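You operate a simulated robot arm through the tools that you are given. There is no shell and no other tool. Be economical: measure what you need, move in short steps, check, and stop when the job is done.

You run a simulated two-armed robot. Do the job below in one go: nothing can be reset, and whatever is moved stays where it is left.

TASK
Put the corn soup cup from the top of the wooden table on the fourth store rack shelf from the top and the leek soup cup on the lane of the packing table. Take the tofu tub with the latest date from the bare end of the bench and leave it on the upper shelf under the cup machine. The order is free.

The check looks at the end state, three seconds after you hand in, the way a careful person would. Anything else that was tipped, shoved, dropped, spilled or broken makes it a failure.

THE ROBOT
Two 6-joint arms with two-finger parallel grippers on one trunk, on a base that drives. Base frame: it is fixed to the floor where the robot stands at the start and does not move with it; the origin is under the middle of the robot, x ahead of it, y to its left, z up. Lengths are in cm, angles in degrees, forces in N, time in s.
The left shoulder is at the start at [6, 18.7, 112.2], the right one opposite. With the tool pointing down near the work surface each hand reaches from about 24 to 62 cm from the robot's upright axis, wherever it stands, measured 20 degrees to its own side. Places, roughly: fourth store rack shelf [60, 200, 50]; lane of the packing table [-250, 340, 80]; tofu tub [0, -125, 75]; upper shelf under the cup machine [-210, 180, 50]. Payload 1.57 kg a hand.
The TCP of each hand is the grasp point between the finger pads, 3 cm short of the fingertips. In the tool frame z runs along the fingers and y along their closing line. Largest opening 11 cm; finger width 2.4, thickness 1.2; the body of the gripper, 4.8 by 11.2 cm, starts 7.8 cm behind the TCP.
Orientation is that of the tool frame in the base frame, as [roll, pitch, yaw] about the fixed x, y, z axes, in that order (R = Rz(yaw) Ry(pitch) Rx(roll)). With the fingers straight down and closing along the base's y, the tool's x points along the base's -x, its y along +y and its z along -z.

THE INTERFACE
- The arms move only by the tool nudge_tool. It takes "left_moves", "right_moves" or both (then of equal length, played together; a hand with none holds still); each is a list of rows, each a list of 7 numbers: the shift along the tool's x, y, z in cm, then the turn, a rotation vector about the tool's x, y, z in degrees, then the gripper command, from -1 (shut) to 1 (fully open), values between in proportion. In form: [[tx, ty, tz, rx, ry, rz, hand], ...]. A call has 1 to 10 rows; each row is the pose to reach, as a shift and turn from the pose commanded when the call began, along the tool's axes at that moment. A row lasts 0.2 s, in which the tool goes at most 5 cm and 8.6 degrees; a call with a longer step from one row to the next is refused whole, and so is a gripper value outside its range. A pose out of reach is approached as far as the arm can. The call stops where the force on the tool passes 40 N (or 10 N more than at its start, if that is more) or the arm is blocked; 0.2 s more then pass. Each finger travels about 15.3 cm/s and halts on what it meets, pressing with about 35 N; the grip force reading is that of the motor and also rises with nothing between the fingers. The clock runs only during rows and for 0.2 s after the last one: add rows that repeat a pose to give the fingers time. The reply holds the time, the measured pose of the TCP, the force on the tool along the base axes, the opening and the grip force, in the units named above and with some noise, with the torque about the TCP (base axes, N m) and any sound that the robot's microphone picked up.
- Cameras (640 x 400 px; columns grow to the right, rows downward): "scene" is now at [1.17, 0.92, 165.78]; the picture's right is [0.12, -0.99, 0.00], its down [-0.80, -0.10, -0.60] and it looks along [0.59, 0.07, -0.80] (base axes); focal length 259 px, centre (320, 200). "left" rides on the left gripper at [7, -1.6, -14.1] in its tool frame; the picture's right is [0.23, 0.97, 0.00], its down [-0.86, 0.20, -0.48] and it looks along [-0.47, 0.11, 0.88] (tool axes); focal length 222 px, centre (320, 200). "right" rides on the right gripper at [7, 1.6, -14.1] in its tool frame; the picture's right is [-0.23, 0.97, 0.00], its down [-0.86, -0.20, -0.48] and it looks along [-0.47, -0.11, 0.88] (tool axes); focal length 222 px, centre (320, 200). There is no depth. A picture from a camera that has moved, and an enlarged one, comes with that camera's place and axes in the base frame and with its lens.
- get_image(camera): a new picture of that camera. The clock stands still meanwhile.
- slide_trunk(by): slides the trunk up (or, below 0, down) by that many cm; the arms and the scene camera ride with it, the base frame stays. It gives what a move gives, with no picture.
- base_move(legs): drives the robot by 1 to 6 legs, each [ahead, left, turn to the left] in cm, cm and degrees, along the robot's own axes; the way and the turn of a leg run together, so that a leg with both is an arc; at most 150 cm and 180 degrees a leg. The arms and the cameras ride along, it lands a little off, and it stops where it bumps. It gives what a move gives.
- turn_head(pan, tilt): turns the head with the scene camera to pan (to the left, within 86 degrees either way) and tilt (down, from -29 to 69), counted from straight ahead of the robot. It gives what a move gives.
- close_up(camera, box): a new picture of the part [left, top, right, bottom] of that camera's present view, enlarged. The clock stands still meanwhile.
- job_done(): hands the job in; it is judged then, once.

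Work in short steps. Places have to be worked out from the pictures, the camera data and where the tool is seen: move nearer, look again, correct. Check each grasp and each placing, and mend what went wrong. You have 165 turns and 138 pictures in all, those below and enlarged ones among them. Open the grippers and draw the arms clear of the work before you hand the job in, unless the task says otherwise; then end with one line.

The tools are called after "Emit:" as name(argument=value, ...) on one line, values as JSON. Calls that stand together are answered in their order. nudge_tool: Moves the arms, as the interface text tells. Its arguments: {"type":"object","properties":{"left_moves":{"type":"array","items":{"type":"array","items":{"type":"number"}}},"right_moves":{"type":"array","items":{"type":"array","items":{"type":"number"}}}},"required":[]} The other tools are called the same way: slide_trunk (by) slides the trunk up or down; base_move (legs) drives the base; turn_head (pan, tilt) turns the head that bears the scene camera; get_image (camera) takes a picture; close_up (camera, box) takes an enlarged picture of a part of a camera's view; job_done () hands the job in.

At the start:

```text
t: 0.0
left_ee_pos: [39.4, 37.45, 103.07]
left_tool_rot: [-179.9, -0.1, 180.0]
left_wrist_force: [-0.1, -0.4, -0.5]
left_torque: [0.02, 0.01, 0.02]
left_grip_width: 10.99
left_finger_force: 0.1
right_ee_pos: [34.36, -0.52, 111.39]
right_tool_rot: [179.9, -0.1, 180.0]
right_wrist_force: [0.3, 0.3, -0.6]
right_torque: [0.02, -0.02, 0.05]
right_grip_width: 10.99
right_finger_force: 0.1
trunk travel left (down, up): [-75.0, 24.0]
robot x, y, heading: [-0.08, -0.25, -0.2]
head pan, tilt: [7.2, 53.4]
```

scene: 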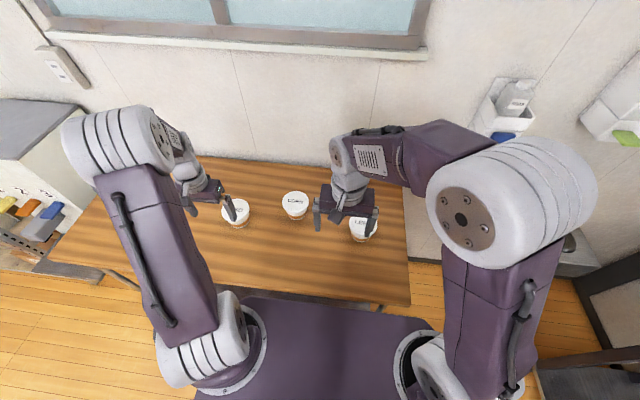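
right: 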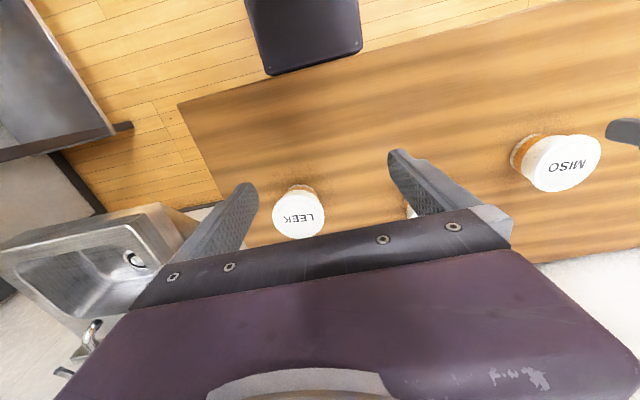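
left: 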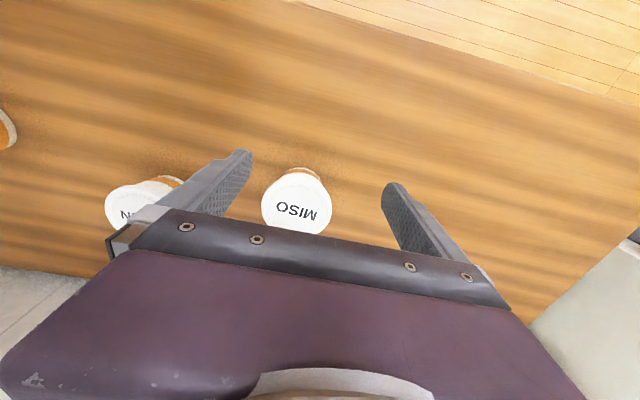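

I start with a close view of the cups on the table to read their labels.

Emit:
close_up(camera="scene", box=[180, 160, 420, 310])

Emit:
close_up(camera="left", box=[80, 130, 360, 270])

```text
2.67 times, centred on (300, 235) of scene
camera zoom: at [1.17, 0.92, 165.78], right [0.12, -0.99, 0.0], down [-0.8, -0.1, -0.6], along [0.59, 0.07, -0.8], focal length 692 px, centre (373, 107)
```

zoom: 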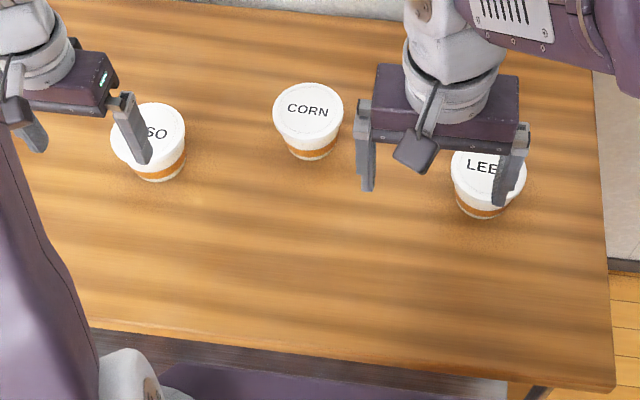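

```text
2.29 times, centred on (220, 200) of left
camera zoom: at [32.42, 35.85, 117.12], right [-0.23, 0.97, 0.0], down [0.86, 0.2, 0.48], along [0.47, 0.11, -0.88], focal length 508 px, centre (549, 200)
```

zoom: 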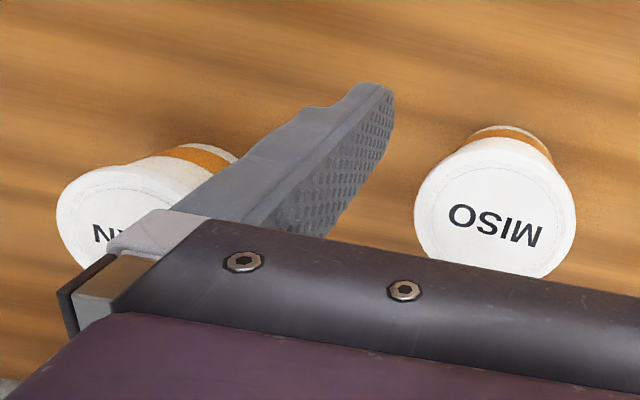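

Order along y: MISO (~[49,36]), CORN (~[55,16]), LEEK (~[47,-8]). Before choosing a grasp I look at the rack and the surroundings.

Emit:
turn_head(pan=75, tilt=25)

Emit:
get_image(camera="scene")

Emit:
turn_head(pan=-80, tilt=30)

Emit:
get_image(camera="scene")

```text
t: 1.4
left_ee_pos: [39.3, 37.44, 103.02]
left_tool_rot: [180.0, 0.0, 180.0]
left_wrist_force: [0.5, 0.5, -0.2]
left_torque: [0.0, 0.01, 0.01]
left_grip_width: 11.01
left_finger_force: 0.1
right_ee_pos: [34.37, -0.58, 111.43]
right_tool_rot: [-180.0, 0.0, -180.0]
right_wrist_force: [0.4, -0.3, 0.4]
right_torque: [-0.05, 0.03, 0.01]
right_grip_width: 11.02
right_finger_force: 0.1
trunk travel left (down, up): [-75.0, 24.0]
robot x, y, heading: [0.12, -0.12, -0.0]
head pan, tilt: [75.0, 25.0]
```

```text
132 pictures are left
camera scene: at [-3.74, 8.9, 169.98], right [0.97, -0.26, 0.0], down [-0.11, -0.41, -0.91], along [0.24, 0.88, -0.42], focal length 259 px, centre (320, 200)
```

scene: 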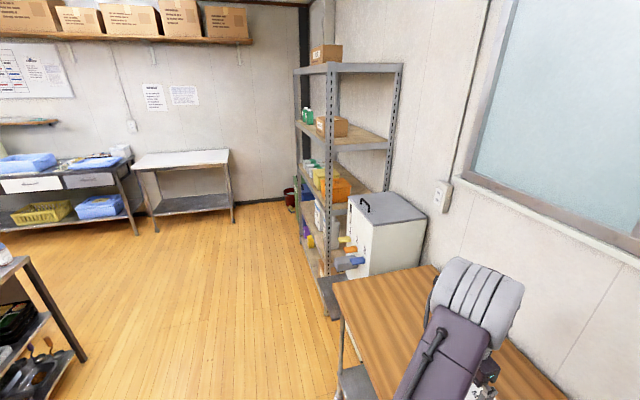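

```text
t: 3.8
left_ee_pos: [39.35, 37.43, 103.04]
left_tool_rot: [-179.8, 0.0, 179.9]
left_wrist_force: [0.3, 0.1, -0.1]
left_torque: [0.0, 0.02, 0.0]
left_grip_width: 11.01
left_finger_force: 0.0
right_ee_pos: [34.27, -0.5, 111.29]
right_tool_rot: [180.0, 0.0, -180.0]
right_wrist_force: [0.2, -0.2, 1.1]
right_torque: [0.01, 0.0, -0.01]
right_grip_width: 11.0
right_finger_force: 0.0
trunk travel left (down, up): [-75.0, 24.0]
robot x, y, heading: [-0.2, 0.27, 0.0]
head pan, tilt: [-80.0, 30.0]
```

```text
131 pictures are left
camera scene: at [-4.56, -8.91, 169.19], right [-0.98, -0.17, 0.0], down [-0.09, 0.49, -0.87], along [0.15, -0.85, -0.5], focal length 259 px, centre (320, 200)
```

scene: 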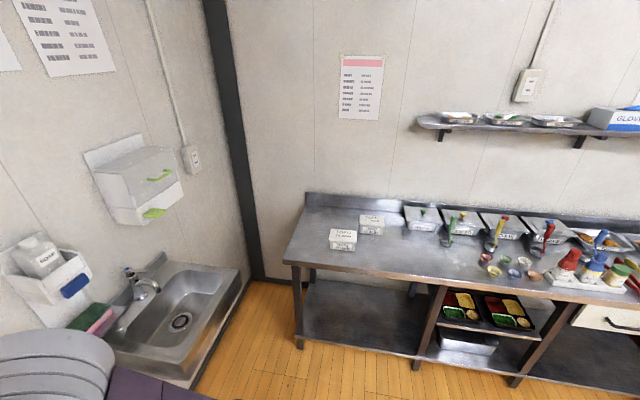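

The rack faces −x at about y=200, so a tilted forward grasp (fingers ~60° off vertical) will suit the shelves. I turn the head back to the table, and see how tall the cups are.

Emit:
turn_head(pan=0, tilt=50)

Emit:
close_up(camera="right", box=[240, 100, 640, 350])

```text
t: 5.3
left_ee_pos: [39.31, 37.39, 103.04]
left_tool_rot: [180.0, 0.0, 180.0]
left_wrist_force: [-0.7, -0.2, -0.4]
left_torque: [0.03, -0.01, 0.01]
left_grip_width: 10.99
left_finger_force: 0.0
right_ee_pos: [34.38, -0.64, 111.4]
right_tool_rot: [180.0, 0.1, 180.0]
right_wrist_force: [0.8, -0.8, 0.0]
right_torque: [0.01, 0.04, -0.02]
right_grip_width: 11.01
right_finger_force: 0.1
trunk travel left (down, up): [-75.0, 24.0]
robot x, y, heading: [-0.18, -0.01, -0.2]
head pan, tilt: [0.0, 50.0]
```

```text
1.60 times, centred on (440, 225) of right
camera zoom: at [27.36, 1.02, 125.49], right [0.23, 0.97, 0.0], down [0.86, -0.2, 0.48], along [0.47, -0.11, -0.88], focal length 355 px, centre (128, 160)
```

zoom: 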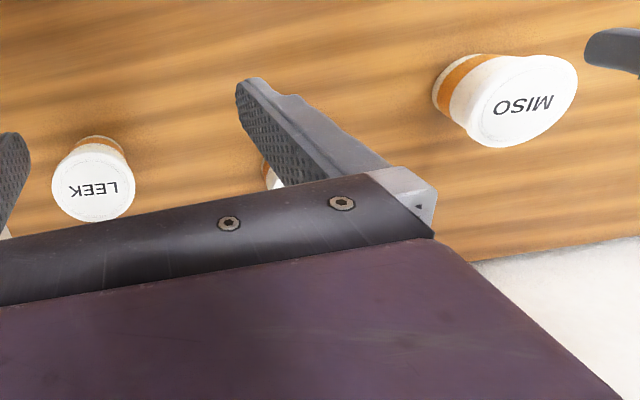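

LEEK sits near [48,-8], lid about z 90–92. I back the base 15 cm so that a 60°‑tilted hand has room, and then tilt both hands forward.

Emit:
base_move(legs=[[-15, 0, 0]])

Emit:
nudge_tool(right_moves=[[0, 0, 0, 0, -8, 0, 1], [0, 0, 0, 0, -16, 0, 1], [0, 0, 0, 0, -24, 0, 1], [0, 0, 0, 0, -32, 0, 1], [0, 0, 0, 0, -40, 0, 1], [0, 0, 0, 0, -48, 0, 1], [0, 0, 0, 0, -56, 0, 1], [0, 0, 0, 0, -60, 0, 1]])

Emit:
get_image(camera="right")

Emit:
get_image(camera="scene")

```text
t: 6.7
left_ee_pos: [24.6, 37.53, 103.0]
left_tool_rot: [180.0, -0.1, -179.9]
left_wrist_force: [-0.2, 0.2, 0.3]
left_torque: [-0.01, 0.01, 0.01]
left_grip_width: 11.01
left_finger_force: 0.0
right_ee_pos: [19.82, -0.51, 111.31]
right_tool_rot: [-179.9, 0.0, -180.0]
right_wrist_force: [0.7, -0.3, 0.8]
right_torque: [-0.01, 0.0, -0.01]
right_grip_width: 10.99
right_finger_force: 0.1
trunk travel left (down, up): [-75.0, 24.0]
robot x, y, heading: [-14.72, -0.03, -0.1]
head pan, tilt: [0.0, 50.0]
```

```text
t: 8.5
left_ee_pos: [24.48, 37.53, 103.05]
left_tool_rot: [-179.9, 0.1, -179.9]
left_wrist_force: [0.6, -0.6, -0.2]
left_torque: [-0.01, 0.03, -0.01]
left_grip_width: 10.99
left_finger_force: 0.1
right_ee_pos: [20.19, 1.84, 111.62]
right_tool_rot: [-179.9, 60.1, -179.8]
right_wrist_force: [0.3, -0.9, 0.1]
right_torque: [-0.02, 0.05, 0.0]
right_grip_width: 11.0
right_finger_force: 0.1
right hand out of reach, approached as far as the arm can: row 6, 7, 8
trunk travel left (down, up): [-75.0, 24.0]
robot x, y, heading: [-14.34, 0.11, 0.2]
head pan, tilt: [0.0, 50.0]
```

```text
129 pictures are left
camera right: at [4.39, 3.4, 112.6], right [0.11, 0.97, 0.2], down [0.01, -0.2, 0.98], along [0.99, -0.11, -0.03], focal length 222 px, centre (320, 200)
```

right: 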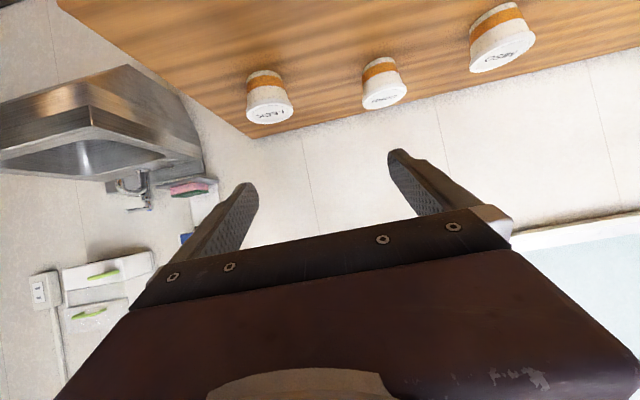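

```text
128 pictures are left
camera scene: at [-13.31, 0.03, 166.24], right [0.0, -1.0, 0.0], down [-0.77, 0.0, -0.64], along [0.64, 0.0, -0.77], focal length 259 px, centre (320, 200)
```

scene: 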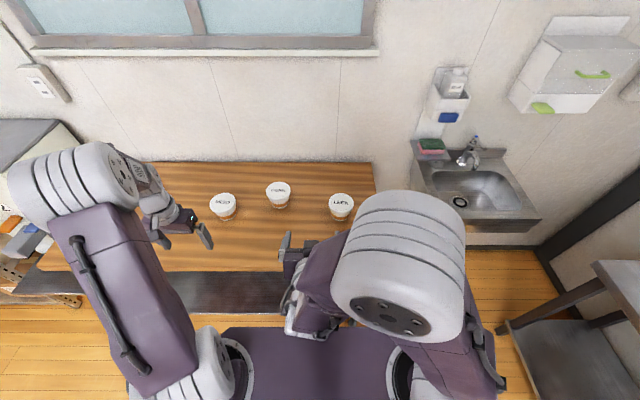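

Cups are ~9 cm tall (z 82–91), lids ~9.5 wide. I bring the right hand down in front of LEEK, to about [34,-8,87].

Emit:
nudge_tool(right_moves=[[2, -1.2, 4, 0, 0, 0, 1], [4.5, -2.5, 8, 0, 0, 0, 1], [7, -3.8, 12, 0, 0, 0, 1], [9.3, -5, 16, 0, 0, 0, 1], [11.6, -6.2, 20, 0, 0, 0, 1], [13.9, -7.5, 24.4, 0, 0, 0, 1]])

Emit:
get_image(camera="right")

```text
refused: row 6 steps farther than a row can; nothing moved
```

```text
127 pictures are left
camera right: at [4.39, 3.4, 112.6], right [0.11, 0.97, 0.2], down [0.01, -0.2, 0.98], along [0.99, -0.11, -0.03], focal length 222 px, centre (320, 200)
```

right: 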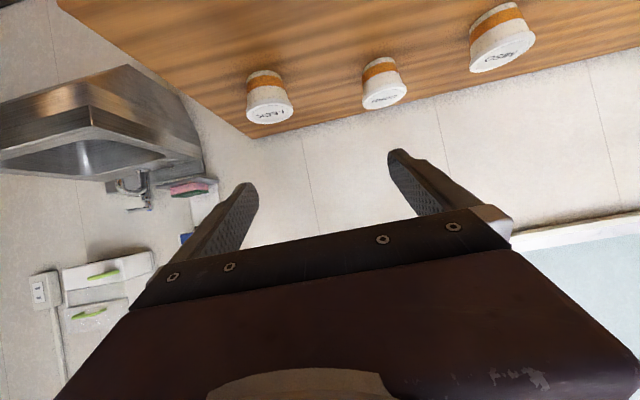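

The last row was too long; I repeat it in smaller steps.

Emit:
nudge_tool(right_moves=[[2, -1, 3.5, 0, 0, 0, 1], [4, -2, 7, 0, 0, 0, 1], [6, -3.2, 10.5, 0, 0, 0, 1], [8, -4.3, 14, 0, 0, 0, 1], [10, -5.4, 17.5, 0, 0, 0, 1], [12, -6.5, 21, 0, 0, 0, 1], [13.9, -7.5, 24.4, 0, 0, 0, 1]])

Emit:
get_image(camera="right")

```text
t: 10.1
left_ee_pos: [24.5, 37.37, 103.03]
left_tool_rot: [179.9, -0.1, -179.9]
left_wrist_force: [0.0, 0.6, 0.0]
left_torque: [0.0, 0.0, -0.03]
left_grip_width: 11.02
left_finger_force: 0.0
right_ee_pos: [41.69, -1.45, 87.79]
right_tool_rot: [-175.1, 59.2, -176.4]
right_wrist_force: [0.2, 1.4, 1.1]
right_torque: [0.14, -0.1, 0.02]
right_grip_width: 10.99
right_finger_force: 0.2
right hand out of reach, approached as far as the arm can: row 1, 2, 3, 4, 5, 6, 7
trunk travel left (down, up): [-75.0, 24.0]
robot x, y, heading: [-14.95, -0.19, 0.1]
head pan, tilt: [0.0, 50.0]
```

```text
126 pictures are left
camera right: at [26.08, 0.39, 88.97], right [0.13, 0.98, 0.15], down [0.02, -0.16, 0.99], along [0.99, -0.12, -0.04], focal length 222 px, centre (320, 200)
```

right: 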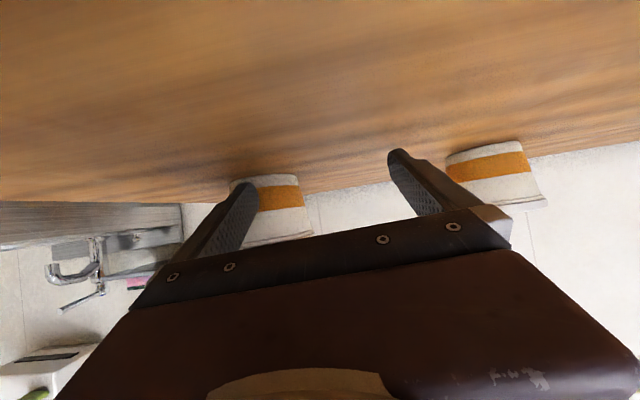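

The arm cannot fold in that close, so it came out at x=41.7, close beside LEEK, though without contact. I draw the base straight back 10 cm and read again.

Emit:
base_move(legs=[[-10, 0, 0]])

Emit:
get_image(camera="right")

Emit:
get_image(camera="scene")

```text
t: 11.2
left_ee_pos: [14.68, 37.4, 103.1]
left_tool_rot: [180.0, 0.1, -180.0]
left_wrist_force: [-0.2, 0.3, -0.1]
left_torque: [0.0, 0.01, 0.02]
left_grip_width: 11.02
left_finger_force: 0.1
right_ee_pos: [31.85, -1.52, 87.73]
right_tool_rot: [-174.8, 59.1, -176.3]
right_wrist_force: [-3.6, 0.3, 5.5]
right_torque: [0.28, 0.01, 0.23]
right_grip_width: 10.97
right_finger_force: 0.0
trunk travel left (down, up): [-75.0, 24.0]
robot x, y, heading: [-24.38, 0.26, -0.2]
head pan, tilt: [0.0, 50.0]
```

```text
125 pictures are left
camera right: at [16.17, 0.36, 88.99], right [0.13, 0.98, 0.15], down [0.02, -0.15, 0.99], along [0.99, -0.13, -0.04], focal length 222 px, centre (320, 200)
```

right: 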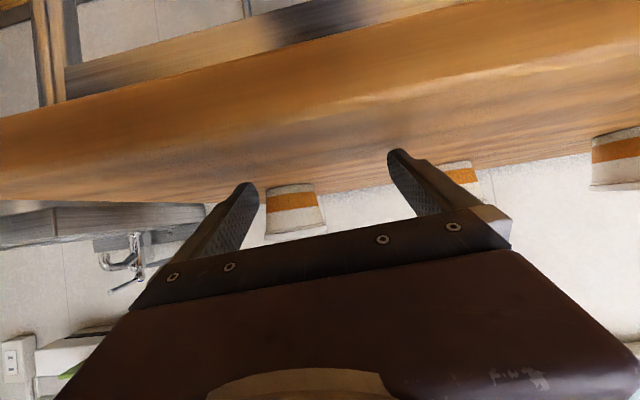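

```text
124 pictures are left
camera scene: at [-23.22, -0.03, 166.23], right [0.0, -1.0, 0.0], down [-0.77, 0.0, -0.64], along [0.64, 0.0, -0.77], focal length 259 px, centre (320, 200)
```

scene: 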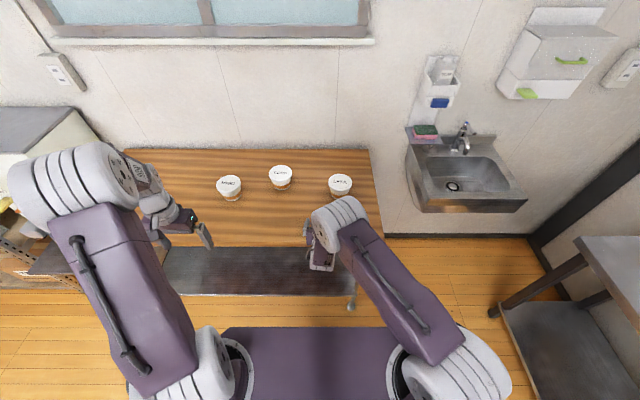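

LEEK bears at y≈-8.1. A small forward-and-up test step will show what pose counts as commanded now.

Emit:
nudge_tool(right_moves=[[-1, 0, 1.2, 0, 0, 0, 1], [-1, 0, 1.2, 0, 0, 0, 1]])

```text
t: 11.8
left_ee_pos: [14.66, 37.57, 102.97]
left_tool_rot: [-179.9, 0.0, 180.0]
left_wrist_force: [-0.4, -0.4, -0.3]
left_torque: [-0.01, 0.0, 0.02]
left_grip_width: 11.01
left_finger_force: 0.0
right_ee_pos: [33.53, -1.73, 88.16]
right_tool_rot: [-174.8, 59.1, -176.4]
right_wrist_force: [0.1, -0.2, 1.1]
right_torque: [0.02, 0.02, 0.02]
right_grip_width: 11.0
right_finger_force: 0.0
trunk travel left (down, up): [-75.0, 24.0]
robot x, y, heading: [-24.67, -0.03, -0.1]
head pan, tilt: [0.0, 50.0]
```

The arm follows cleanly now. I square the hand and shift it to y≈-8, still short of LEEK.

Emit:
nudge_tool(right_moves=[[0.3, -3.2, 1, -1, 0, 0.9, 1], [0.6, -6.4, 2, -2.1, 0, 1.8, 1], [0.6, -6.4, 2, -2.1, 0, 1.8, 1]])

Emit:
get_image(camera="right")

```text
t: 12.6
left_ee_pos: [14.13, 37.46, 103.15]
left_tool_rot: [179.8, 0.4, -179.9]
left_wrist_force: [-0.8, -1.3, 0.7]
left_torque: [-0.02, 0.05, 0.04]
left_grip_width: 10.99
left_finger_force: 0.1
right_ee_pos: [36.83, -6.33, 87.63]
right_tool_rot: [-177.6, 59.6, -178.4]
right_wrist_force: [-22.9, -0.8, 28.2]
right_torque: [1.72, -0.12, 1.42]
right_grip_width: 10.97
right_finger_force: 0.2
right hand out of reach, approached as far as the arm can: row 1, 2, 3
trunk travel left (down, up): [-75.0, 24.0]
robot x, y, heading: [-24.36, -0.33, 0.3]
head pan, tilt: [0.0, 50.0]
stopped in row 3 (right hand): the force on the tool passed its limit (the readings are from after the stop); the commanded pose is now the measured one
```

```text
123 pictures are left
camera right: at [21.18, -4.6, 88.72], right [0.12, 0.98, 0.18], down [0.02, -0.18, 0.98], along [0.99, -0.12, -0.04], focal length 222 px, centre (320, 200)
```

right: 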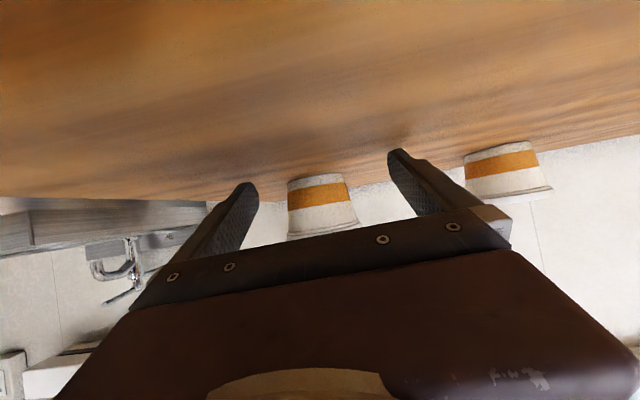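

A push of about 36 N on the inner side of the hand stopped the move; LEEK itself looks untouched. I look at the arm from the head to see what it met.

Emit:
get_image(camera="scene")

Emit:
get_image(camera="left")

```text
122 pictures are left
camera scene: at [-23.94, -0.1, 166.26], right [0.0, -1.0, 0.0], down [-0.76, 0.0, -0.65], along [0.65, 0.0, -0.76], focal length 259 px, centre (320, 200)
```

scene: 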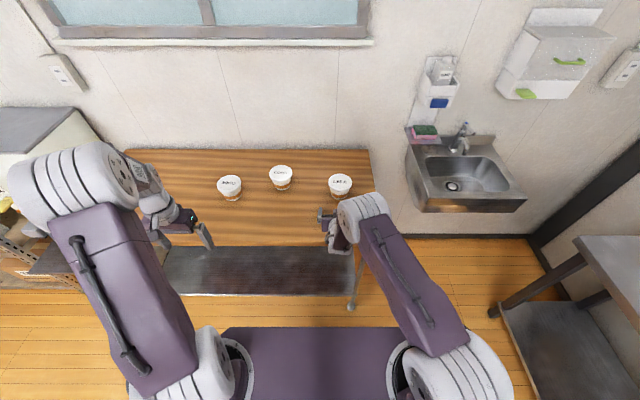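

```text
121 pictures are left
camera left: at [7.13, 35.83, 117.31], right [-0.23, 0.97, 0.0], down [0.85, 0.2, 0.48], along [0.47, 0.11, -0.88], focal length 222 px, centre (320, 200)
```

left: 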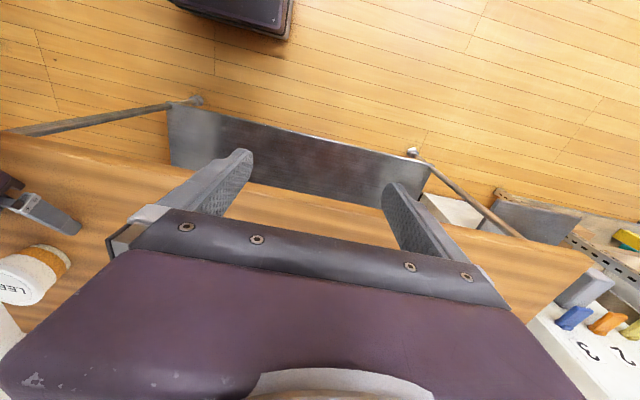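

The arm is folded nearly to its limit, and something of the wrist presses near the table edge. I raise the trunk, then back the base further so the arm can work more stretched.

Emit:
slide_trunk(by=10)

Emit:
base_move(legs=[[-10, 0, 0]])

Emit:
get_image(camera="scene")

```text
t: 14.0
left_ee_pos: [14.58, 37.64, 113.0]
left_tool_rot: [-180.0, 0.0, -179.9]
left_wrist_force: [-0.3, -0.2, 0.2]
left_torque: [-0.04, 0.03, 0.01]
left_grip_width: 10.98
left_finger_force: 0.2
right_ee_pos: [37.12, -6.36, 97.1]
right_tool_rot: [-177.3, 59.1, -178.3]
right_wrist_force: [0.0, -0.1, 0.3]
right_torque: [0.02, -0.03, -0.03]
right_grip_width: 11.01
right_finger_force: 0.1
trunk travel left (down, up): [-85.0, 14.0]
robot x, y, heading: [-24.45, -0.15, -0.1]
head pan, tilt: [0.0, 50.0]
```

```text
t: 15.1
left_ee_pos: [4.76, 37.56, 113.06]
left_tool_rot: [179.9, -0.1, -179.9]
left_wrist_force: [0.4, -0.6, -0.1]
left_torque: [0.01, -0.02, 0.03]
left_grip_width: 11.03
left_finger_force: 0.1
right_ee_pos: [27.33, -6.34, 96.94]
right_tool_rot: [-177.4, 59.0, -178.2]
right_wrist_force: [-0.1, 0.3, 0.1]
right_torque: [-0.01, 0.02, -0.02]
right_grip_width: 11.0
right_finger_force: 0.1
trunk travel left (down, up): [-85.0, 14.0]
robot x, y, heading: [-34.51, 0.1, 0.3]
head pan, tilt: [0.0, 50.0]
```

```text
120 pictures are left
camera scene: at [-32.76, -0.02, 176.23], right [0.0, -1.0, 0.0], down [-0.77, 0.0, -0.64], along [0.64, 0.0, -0.77], focal length 259 px, centre (320, 200)
```

scene: 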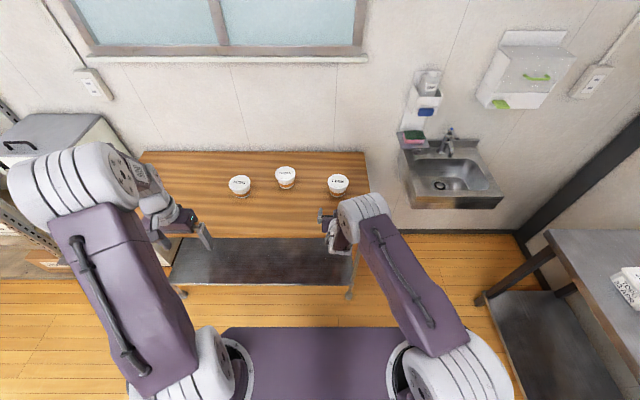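

Contact is gone (forces ~0). I bring the hand in front of LEEK at y≈-8, z≈88, with the tilt eased to about 50° for clearance from the table edge.

Emit:
nudge_tool(right_moves=[[1.2, -0.6, 3, -0.3, 3, 0.3, 1], [2.3, -1.2, 6, -0.6, 5, 0.6, 1], [3, -1.6, 9, -0.9, 7, 0.9, 1], [3.45, -1.8, 12, -1, 8.5, 0.9, 1], [3.45, -1.8, 12, -1, 8.5, 0.9, 1]])

Emit:
get_image(camera="right")

Emit:
get_image(camera="scene")

```text
t: 16.3
left_ee_pos: [4.67, 37.38, 112.98]
left_tool_rot: [180.0, 0.0, -180.0]
left_wrist_force: [-0.3, 0.8, 0.4]
left_torque: [0.0, 0.05, -0.04]
left_grip_width: 10.99
left_finger_force: 0.2
right_ee_pos: [35.03, -8.45, 88.55]
right_tool_rot: [-179.5, 50.8, 179.9]
right_wrist_force: [0.0, -0.2, -0.5]
right_torque: [0.02, -0.01, -0.02]
right_grip_width: 10.98
right_finger_force: 0.1
right hand out of reach, approached as far as the arm can: row 4, 5
trunk travel left (down, up): [-85.0, 14.0]
robot x, y, heading: [-34.66, 0.05, 0.2]
head pan, tilt: [0.0, 50.0]
```

```text
119 pictures are left
camera right: at [19.71, -6.78, 92.08], right [0.15, 0.97, 0.17], down [0.17, -0.2, 0.97], along [0.97, -0.12, -0.2], focal length 222 px, centre (320, 200)
```

right: 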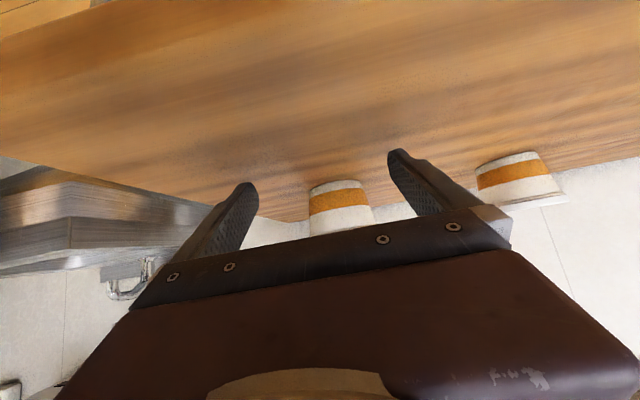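

```text
118 pictures are left
camera scene: at [-33.1, 0.0, 176.24], right [0.0, -1.0, 0.0], down [-0.77, 0.0, -0.64], along [0.64, 0.0, -0.77], focal length 259 px, centre (320, 200)
```

scene: 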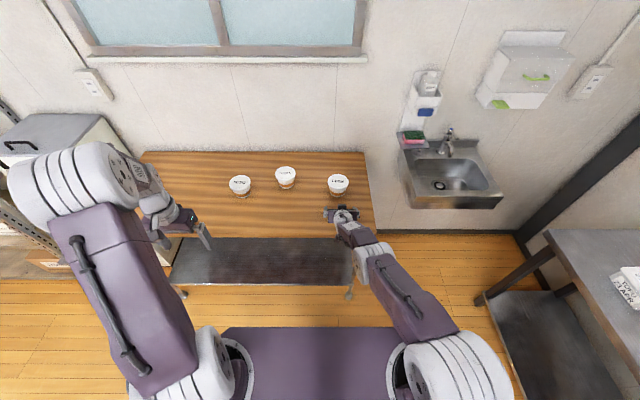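

Hand is now at [35,-8.5,88.5]; LEEK bears at y≈-7.6. I lower the trunk 2.5 cm and shift the hand 0.7 cm left, then drive the base forward so that the fingers straddle the cup.

Emit:
slide_trunk(by=-2.5)

Emit:
nudge_tool(right_moves=[[0, 0.7, 0, 0, 0, 0, 1], [0, 0.7, 0, 0, 0, 0, 1]])

Emit:
base_move(legs=[[5, 0, 0]])

Emit:
get_image(camera="right")

```text
t: 16.9
left_ee_pos: [3.81, 37.46, 111.03]
left_tool_rot: [-180.0, 0.5, -179.8]
left_wrist_force: [0.2, 0.4, 1.1]
left_torque: [0.05, -0.09, 0.0]
left_grip_width: 10.98
left_finger_force: 0.2
right_ee_pos: [35.21, -8.44, 87.92]
right_tool_rot: [-179.9, 52.1, 179.4]
right_wrist_force: [0.8, 2.0, 3.1]
right_torque: [-0.07, 0.25, -0.16]
right_grip_width: 10.73
right_finger_force: 0.1
trunk travel left (down, up): [-82.7, 16.3]
robot x, y, heading: [-34.9, -0.31, 0.5]
head pan, tilt: [0.0, 50.0]
stopped: the force on the tool passed its limit (the readings are from after the stop); the commanded pose is now the measured one
```

```text
t: 17.5
left_ee_pos: [4.04, 37.38, 110.89]
left_tool_rot: [179.9, 0.2, -179.8]
left_wrist_force: [0.6, -0.2, -0.2]
left_torque: [0.0, -0.02, 0.0]
left_grip_width: 11.01
left_finger_force: 0.0
right_ee_pos: [35.21, -7.98, 87.83]
right_tool_rot: [-180.0, 52.1, 179.4]
right_wrist_force: [-14.4, -6.6, 21.8]
right_torque: [0.81, 0.06, 0.51]
right_grip_width: 10.38
right_finger_force: 0.0
trunk travel left (down, up): [-82.7, 16.3]
robot x, y, heading: [-35.08, -0.05, -0.2]
head pan, tilt: [0.0, 50.0]
```

```text
t: 18.4
left_ee_pos: [9.22, 37.38, 110.89]
left_tool_rot: [-180.0, 0.2, 180.0]
left_wrist_force: [-0.4, -0.5, -0.8]
left_torque: [0.01, -0.01, 0.01]
left_grip_width: 10.98
left_finger_force: 0.1
right_ee_pos: [40.38, -7.97, 87.74]
right_tool_rot: [180.0, 52.2, 179.1]
right_wrist_force: [-14.5, -1.7, 20.5]
right_torque: [0.5, 0.06, 0.17]
right_grip_width: 10.65
right_finger_force: 0.0
trunk travel left (down, up): [-82.7, 16.3]
robot x, y, heading: [-29.57, -0.34, 0.3]
head pan, tilt: [0.0, 50.0]
```

```text
117 pictures are left
camera right: at [24.92, -6.11, 90.95], right [0.15, 0.97, 0.18], down [0.14, -0.2, 0.97], along [0.98, -0.12, -0.17], focal length 222 px, centre (320, 200)
```

right: 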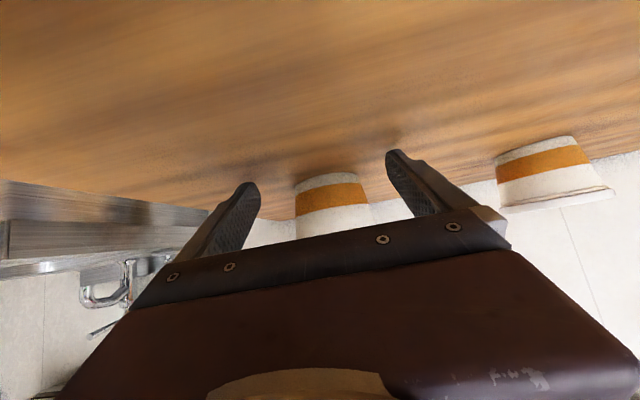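

Both contacts fit the fingertips resting on the table top, which must be at z≈85 rather than 82. I raise the trunk 1.5 cm, to carry the TCP about 4 cm above the table.

Emit:
slide_trunk(by=1.5)

Emit:
get_image(camera="right")

Emit:
close_up(camera="scene", box=[200, 130, 440, 280])

```text
t: 19.1
left_ee_pos: [9.57, 37.56, 112.29]
left_tool_rot: [-180.0, 0.1, -179.9]
left_wrist_force: [-1.1, 1.2, 0.4]
left_torque: [-0.03, -0.01, 0.0]
left_grip_width: 11.02
left_finger_force: 0.1
right_ee_pos: [40.69, -7.83, 89.03]
right_tool_rot: [-179.9, 51.8, 179.3]
right_wrist_force: [-0.5, 0.1, 0.7]
right_torque: [0.0, -0.02, 0.0]
right_grip_width: 10.98
right_finger_force: 0.0
trunk travel left (down, up): [-84.2, 14.8]
robot x, y, heading: [-29.88, 0.04, -0.3]
head pan, tilt: [0.0, 50.0]
```

```text
116 pictures are left
camera right: at [25.18, -6.11, 92.26], right [0.15, 0.97, 0.18], down [0.15, -0.2, 0.97], along [0.98, -0.12, -0.17], focal length 222 px, centre (320, 200)
```

right: 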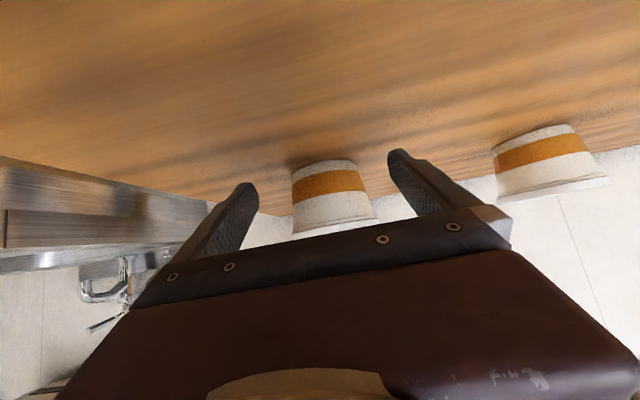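

```text
2.67 times, centred on (320, 205) of scene
camera zoom: at [-28.39, -0.05, 175.46], right [0.0, -1.0, 0.0], down [-0.76, 0.0, -0.64], along [0.64, 0.0, -0.76], focal length 692 px, centre (320, 187)
```

zoom: 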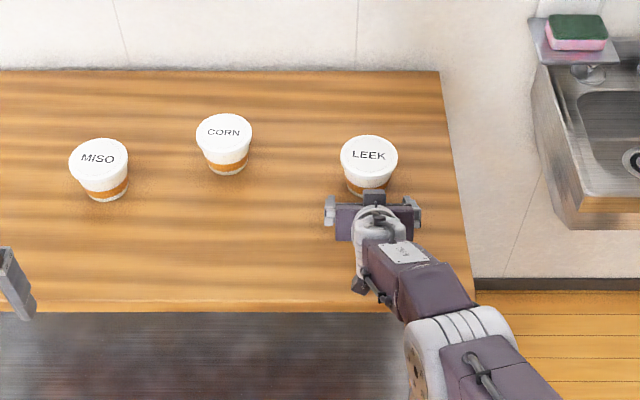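

LEEK centre is at about [47.3,-7.7], its lid rim near z 91.5; the fingers are centred on it. I drive 6.7 cm forward and close.

Emit:
base_move(legs=[[6.7, 0, 0]])

Emit:
get_image(camera="right")

Emit:
close_up(camera="scene", box=[200, 130, 440, 280])

```text
t: 20.1
left_ee_pos: [15.81, 37.53, 112.47]
left_tool_rot: [-180.0, 0.1, -179.9]
left_wrist_force: [-1.3, 0.0, 0.7]
left_torque: [-0.02, -0.06, 0.02]
left_grip_width: 11.02
left_finger_force: 0.0
right_ee_pos: [47.12, -7.85, 89.2]
right_tool_rot: [-180.0, 52.1, 179.3]
right_wrist_force: [0.0, -0.3, 1.1]
right_torque: [0.0, 0.0, -0.01]
right_grip_width: 11.01
right_finger_force: 0.1
trunk travel left (down, up): [-84.2, 14.8]
robot x, y, heading: [-22.73, -0.07, -0.0]
head pan, tilt: [0.0, 50.0]
```

```text
114 pictures are left
camera right: at [31.66, -6.06, 92.42], right [0.15, 0.97, 0.18], down [0.15, -0.2, 0.97], along [0.98, -0.12, -0.17], focal length 222 px, centre (320, 200)
```

right: 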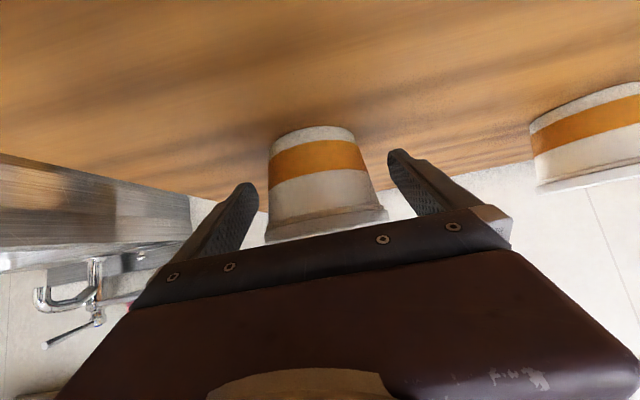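

```text
2.67 times, centred on (320, 205) of scene
camera zoom: at [-22.15, -0.03, 175.47], right [0.0, -1.0, 0.0], down [-0.76, 0.0, -0.65], along [0.65, 0.0, -0.76], focal length 692 px, centre (320, 187)
```

zoom: 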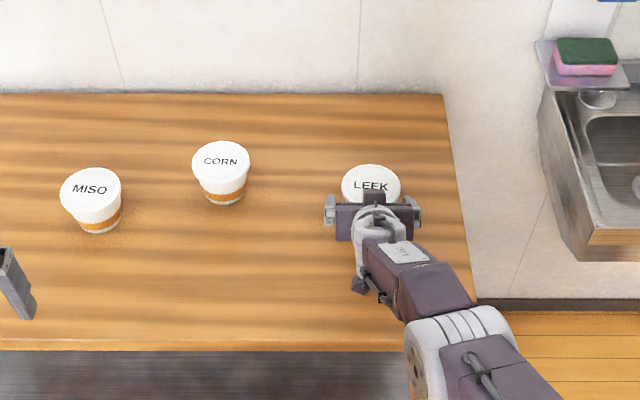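

Cup centre looks nearer x≈49. One more 1.5 cm forward, then close gently.

Emit:
base_move(legs=[[1.6, 0, 0]])

Emit:
nudge_tool(right_moves=[[0, 0, 0, 0, 0, 0, 0.5], [0, 0, 0, 0, 0, 0, 0.2], [0, 0, 0, 0, 0, 0, -0.2], [0, 0, 0, 0, 0, 0, -0.5], [0, 0, 0, 0, 0, 0, -1], [0, 0, 0, 0, 0, 0, -1]])

Emit:
get_image(camera="right")

```text
t: 20.9
left_ee_pos: [17.68, 37.46, 112.33]
left_tool_rot: [180.0, 0.1, -179.9]
left_wrist_force: [0.8, 1.1, 1.0]
left_torque: [-0.03, 0.0, -0.03]
left_grip_width: 11.02
left_finger_force: 0.0
right_ee_pos: [48.9, -7.81, 89.2]
right_tool_rot: [-179.9, 51.9, 179.3]
right_wrist_force: [0.1, -0.2, -0.2]
right_torque: [0.0, -0.01, -0.02]
right_grip_width: 11.01
right_finger_force: 0.0
trunk travel left (down, up): [-84.2, 14.8]
robot x, y, heading: [-21.12, 0.06, 0.2]
head pan, tilt: [0.0, 50.0]
```

```text
t: 22.2
left_ee_pos: [17.95, 37.54, 112.15]
left_tool_rot: [-180.0, -0.1, -179.9]
left_wrist_force: [-0.3, -0.5, 0.4]
left_torque: [-0.03, 0.02, 0.02]
left_grip_width: 11.03
left_finger_force: 0.1
right_ee_pos: [49.09, -7.85, 88.83]
right_tool_rot: [-179.9, 51.8, 179.4]
right_wrist_force: [-0.6, -1.2, 0.1]
right_torque: [0.01, 0.01, 0.0]
right_grip_width: 8.83
right_finger_force: 35.0
trunk travel left (down, up): [-84.2, 14.8]
robot x, y, heading: [-21.53, 0.16, 0.1]
head pan, tilt: [0.0, 50.0]
```

```text
112 pictures are left
camera right: at [33.67, -6.03, 92.13], right [0.15, 0.97, 0.18], down [0.15, -0.2, 0.97], along [0.98, -0.12, -0.18], focal length 222 px, centre (320, 200)
```

right: 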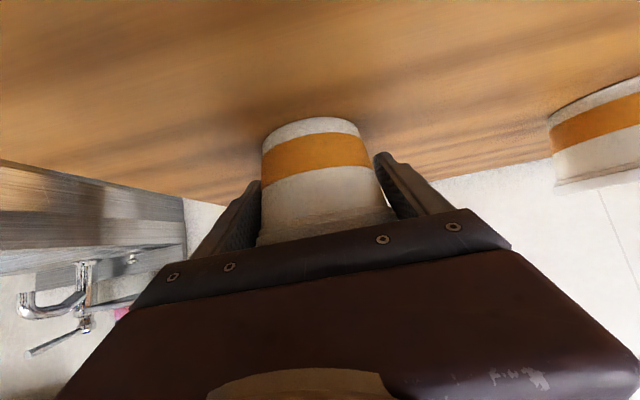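

Held at 8.8 cm width. I lift with the trunk 6 cm and check the cup.

Emit:
slide_trunk(by=6)

Emit:
get_image(camera="right")

Emit:
get_image(camera="scene")

```text
t: 23.2
left_ee_pos: [17.89, 37.42, 118.14]
left_tool_rot: [179.9, -0.2, -179.9]
left_wrist_force: [0.2, -0.8, -0.2]
left_torque: [0.05, 0.0, 0.02]
left_grip_width: 11.0
left_finger_force: 0.0
right_ee_pos: [49.16, -7.73, 94.79]
right_tool_rot: [-179.9, 51.8, 179.3]
right_wrist_force: [-0.6, 0.0, -2.9]
right_torque: [0.02, 0.0, -0.01]
right_grip_width: 8.81
right_finger_force: 35.8
trunk travel left (down, up): [-90.2, 8.8]
robot x, y, heading: [-21.38, -0.14, 0.1]
head pan, tilt: [0.0, 50.0]
```

```text
111 pictures are left
camera right: at [33.68, -6.03, 98.12], right [0.15, 0.97, 0.18], down [0.15, -0.2, 0.97], along [0.98, -0.12, -0.18], focal length 222 px, centre (320, 200)
```

right: 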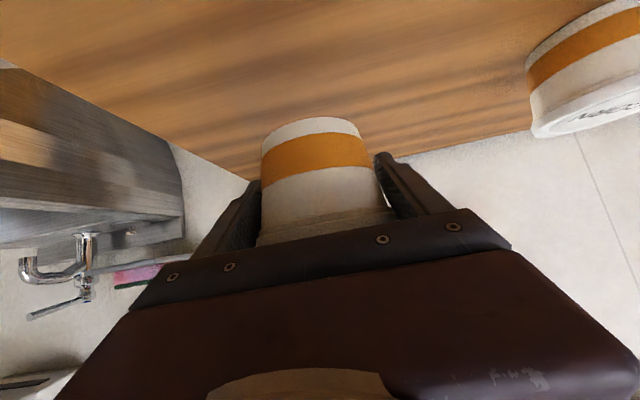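

```text
110 pictures are left
camera scene: at [-19.7, -0.02, 181.46], right [0.0, -1.0, 0.0], down [-0.77, 0.0, -0.64], along [0.64, 0.0, -0.77], focal length 259 px, centre (320, 200)
```

scene: 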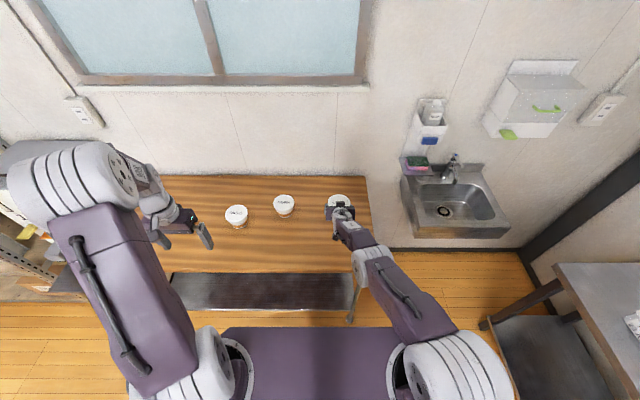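

LEEK is held steadily. CORN is near [54,16]. I swing the left hand to a 52° tilt at about [40,16,103], above lid height, while the right one holds still.

Emit:
nudge_tool(left_moves=[[-2.75, -2.68, 1.9, 0, -6.5, 0, 1], [-5.5, -5.36, 3.8, 0, -13, 0, 1], [-8.25, -8.04, 5.7, 0, -19.5, 0, 1], [-11, -10.7, 7.6, 0, -26, 0, 1], [-13.75, -13.4, 9.5, 0, -32.5, 0, 1], [-16.5, -16.1, 11.4, 0, -39, 0, 1], [-19.25, -18.8, 13.3, 0, -45.5, 0, 1], [-22, -21.4, 15, 0, -52, 0, 1], [-22, -21.4, 15, 0, -52, 0, 1]])

Emit:
get_image(camera="left")

Emit:
get_image(camera="scene")

```text
t: 25.2
left_ee_pos: [41.08, 22.83, 103.22]
left_tool_rot: [-176.8, 51.5, 179.9]
left_wrist_force: [-0.4, 0.6, -0.7]
left_torque: [0.02, -0.01, -0.02]
left_grip_width: 11.0
left_finger_force: 0.1
left hand out of reach, approached as far as the arm can: row 4, 6, 7, 8, 9
right_ee_pos: [49.12, -7.86, 94.91]
right_tool_rot: [-179.9, 51.8, 179.3]
right_wrist_force: [-0.2, 0.1, -2.2]
right_torque: [0.02, 0.01, -0.01]
right_grip_width: 8.79
right_finger_force: 35.1
trunk travel left (down, up): [-90.2, 8.8]
robot x, y, heading: [-21.35, 0.2, 0.1]
head pan, tilt: [0.0, 50.0]
```

```text
109 pictures are left
camera left: at [25.62, 22.01, 106.54], right [-0.1, 0.97, -0.21], down [0.17, 0.23, 0.96], along [0.98, 0.06, -0.19], focal length 222 px, centre (320, 200)
```

left: 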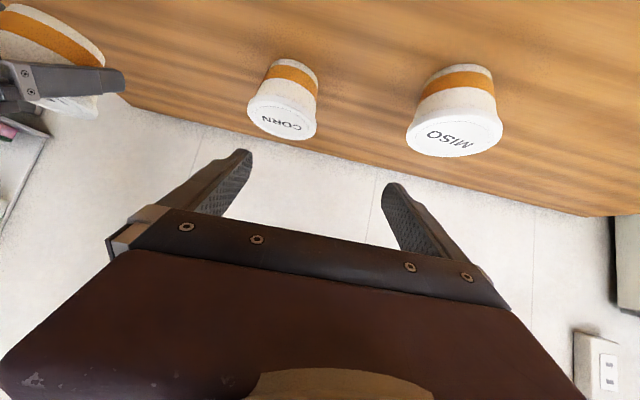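

```text
108 pictures are left
camera scene: at [-19.74, -0.03, 181.46], right [0.0, -1.0, 0.0], down [-0.77, 0.0, -0.64], along [0.64, 0.0, -0.77], focal length 259 px, centre (320, 200)
```

scene: 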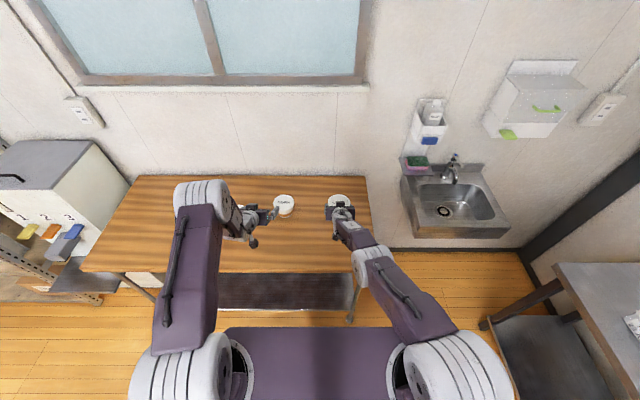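

CORN bears at about [53,16.5]. I sidestep the base 6.4 cm right to line the left hand up, then lower the left hand in front of the cup.

Emit:
base_move(legs=[[0, -6.4, 0]])

Emit:
nudge_tool(left_moves=[[2.7, 0, 2.1, -1, 0, 0, 1], [5.5, 0, 4.3, -2, 0, 0, 1], [8.2, 0, 6.4, -3, 0, 0, 1], [10.6, 0, 8.3, -3, 0, 0, 1], [10.6, 0, 8.3, -3, 0, 0, 1]])

Emit:
get_image(camera="left")

Emit:
get_image(camera="scene")

```text
t: 26.2
left_ee_pos: [40.98, 17.09, 102.95]
left_tool_rot: [-176.3, 51.4, -179.6]
left_wrist_force: [-0.2, 0.3, 0.2]
left_torque: [-0.06, -0.04, -0.06]
left_grip_width: 10.98
left_finger_force: 0.1
right_ee_pos: [49.07, -13.54, 94.89]
right_tool_rot: [-179.4, 51.8, 179.9]
right_wrist_force: [0.1, 0.2, -2.1]
right_torque: [-0.02, 0.01, -0.05]
right_grip_width: 8.77
right_finger_force: 35.1
trunk travel left (down, up): [-90.2, 8.8]
robot x, y, heading: [-21.47, -6.31, -0.1]
head pan, tilt: [0.0, 50.0]
```

```text
t: 27.4
left_ee_pos: [41.37, 18.33, 89.51]
left_tool_rot: [-178.7, 51.3, 179.9]
left_wrist_force: [0.1, 0.7, 0.1]
left_torque: [0.03, 0.01, 0.03]
left_grip_width: 10.99
left_finger_force: 0.1
left hand out of reach, approached as far as the arm can: row 1, 2, 3, 4, 5
right_ee_pos: [49.05, -13.97, 94.91]
right_tool_rot: [-179.9, 51.9, 179.4]
right_wrist_force: [0.4, 0.3, -3.1]
right_torque: [-0.03, 0.0, -0.01]
right_grip_width: 8.75
right_finger_force: 34.7
trunk travel left (down, up): [-90.2, 8.8]
robot x, y, heading: [-21.23, -5.87, -0.4]
head pan, tilt: [0.0, 50.0]
```

```text
107 pictures are left
camera left: at [26.03, 17.08, 92.95], right [-0.12, 0.97, -0.19], down [0.17, 0.21, 0.96], along [0.98, 0.09, -0.19], focal length 222 px, centre (320, 200)
```

left: 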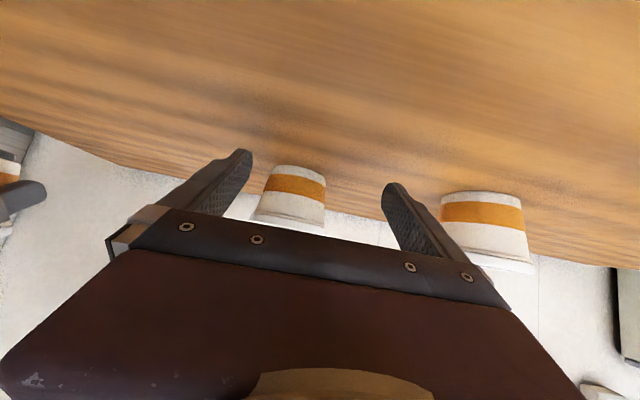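

```text
106 pictures are left
camera scene: at [-19.71, -6.12, 181.46], right [0.0, -1.0, 0.0], down [-0.77, 0.0, -0.64], along [0.64, 0.0, -0.77], focal length 259 px, centre (320, 200)
```

scene: 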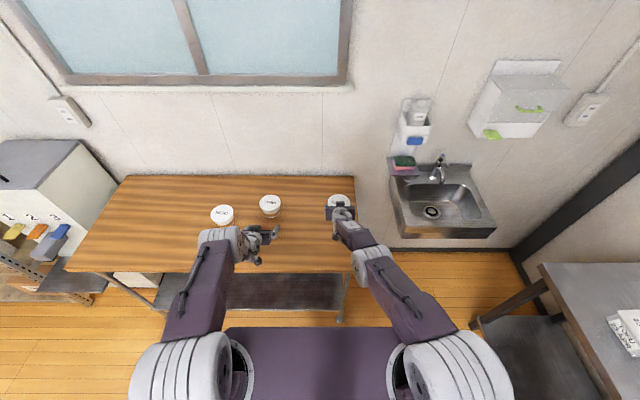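

CORN bears at y≈16.1 while the hand is at 18.3. I sidestep 2.2 cm and go forward 7, then look.

Emit:
base_move(legs=[[0, -2.2, 0], [7, 0, 0]])

Emit:
get_image(camera="left")

Emit:
close_up(camera="scene", box=[200, 130, 440, 280])

```text
t: 28.9
left_ee_pos: [48.13, 16.28, 89.97]
left_tool_rot: [-178.7, 51.4, 180.0]
left_wrist_force: [0.5, 0.1, -0.4]
left_torque: [-0.02, 0.0, -0.04]
left_grip_width: 11.01
left_finger_force: 0.2
right_ee_pos: [55.77, -16.08, 95.17]
right_tool_rot: [-179.8, 52.0, 179.5]
right_wrist_force: [-0.3, 0.1, -1.3]
right_torque: [-0.03, -0.01, -0.01]
right_grip_width: 8.79
right_finger_force: 35.5
trunk travel left (down, up): [-90.2, 8.8]
robot x, y, heading: [-14.42, -8.71, 0.2]
head pan, tilt: [0.0, 50.0]
```

```text
105 pictures are left
camera left: at [32.71, 14.95, 93.2], right [-0.12, 0.97, -0.19], down [0.16, 0.21, 0.96], along [0.98, 0.09, -0.18], focal length 222 px, centre (320, 200)
```

left: 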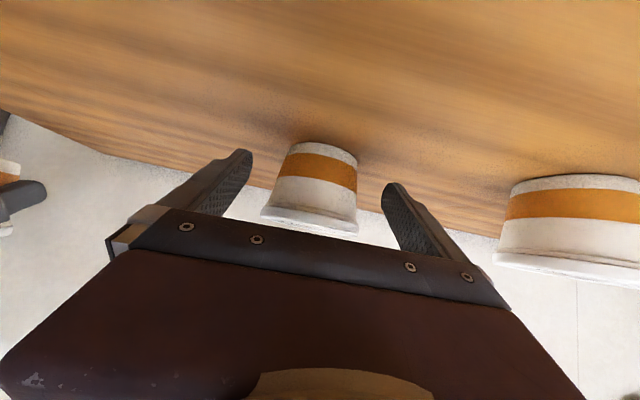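

```text
2.67 times, centred on (320, 205) of scene
camera zoom: at [-13.46, -8.21, 181.47], right [0.0, -1.0, 0.0], down [-0.76, 0.0, -0.65], along [0.65, 0.0, -0.76], focal length 692 px, centre (320, 187)
```

zoom: 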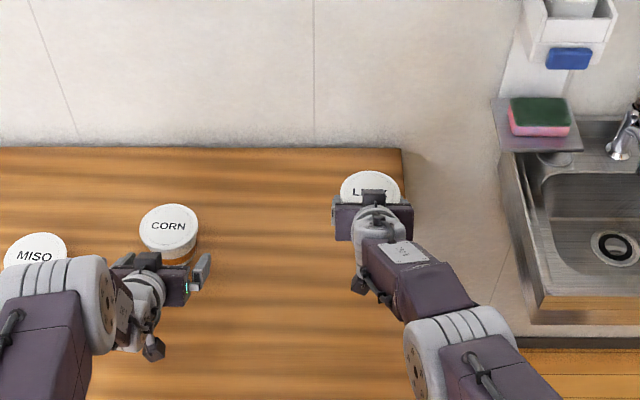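

CORN is centred between the fingers, at x≈54. I lower the trunk 0.8 cm and advance 6 cm.

Emit:
slide_trunk(by=-0.8)

Emit:
base_move(legs=[[6, 0, 0]])

Emit:
get_image(camera="left")

```text
t: 29.4
left_ee_pos: [48.23, 16.17, 88.93]
left_tool_rot: [-178.8, 51.4, -180.0]
left_wrist_force: [-0.4, 0.5, 0.6]
left_torque: [0.03, -0.01, 0.0]
left_grip_width: 11.0
left_finger_force: 0.0
right_ee_pos: [55.96, -16.2, 94.16]
right_tool_rot: [-179.9, 51.9, 179.4]
right_wrist_force: [-1.2, 0.7, -2.4]
right_torque: [0.03, 0.02, 0.03]
right_grip_width: 8.76
right_finger_force: 35.1
trunk travel left (down, up): [-89.4, 9.6]
robot x, y, heading: [-14.39, -8.85, -0.1]
head pan, tilt: [0.0, 50.0]
```

```text
t: 30.4
left_ee_pos: [54.03, 15.93, 89.19]
left_tool_rot: [-178.8, 51.6, 179.8]
left_wrist_force: [0.4, 0.6, 1.4]
left_torque: [-0.02, -0.01, 0.0]
left_grip_width: 11.02
left_finger_force: 0.0
right_ee_pos: [61.7, -16.2, 94.43]
right_tool_rot: [-180.0, 52.1, 179.3]
right_wrist_force: [0.1, -0.7, -1.6]
right_torque: [0.02, 0.03, 0.0]
right_grip_width: 8.76
right_finger_force: 34.8
trunk travel left (down, up): [-89.4, 9.6]
robot x, y, heading: [-7.82, -8.62, -0.0]
head pan, tilt: [0.0, 50.0]
```

```text
103 pictures are left
camera left: at [38.74, 14.75, 92.47], right [-0.12, 0.97, -0.19], down [0.16, 0.21, 0.96], along [0.98, 0.09, -0.18], focal length 222 px, centre (320, 200)
```

left: 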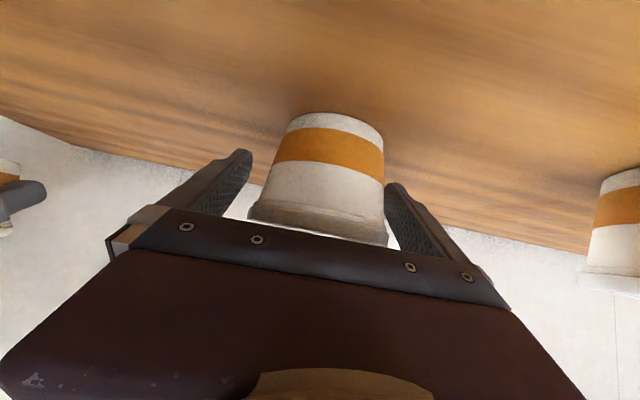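

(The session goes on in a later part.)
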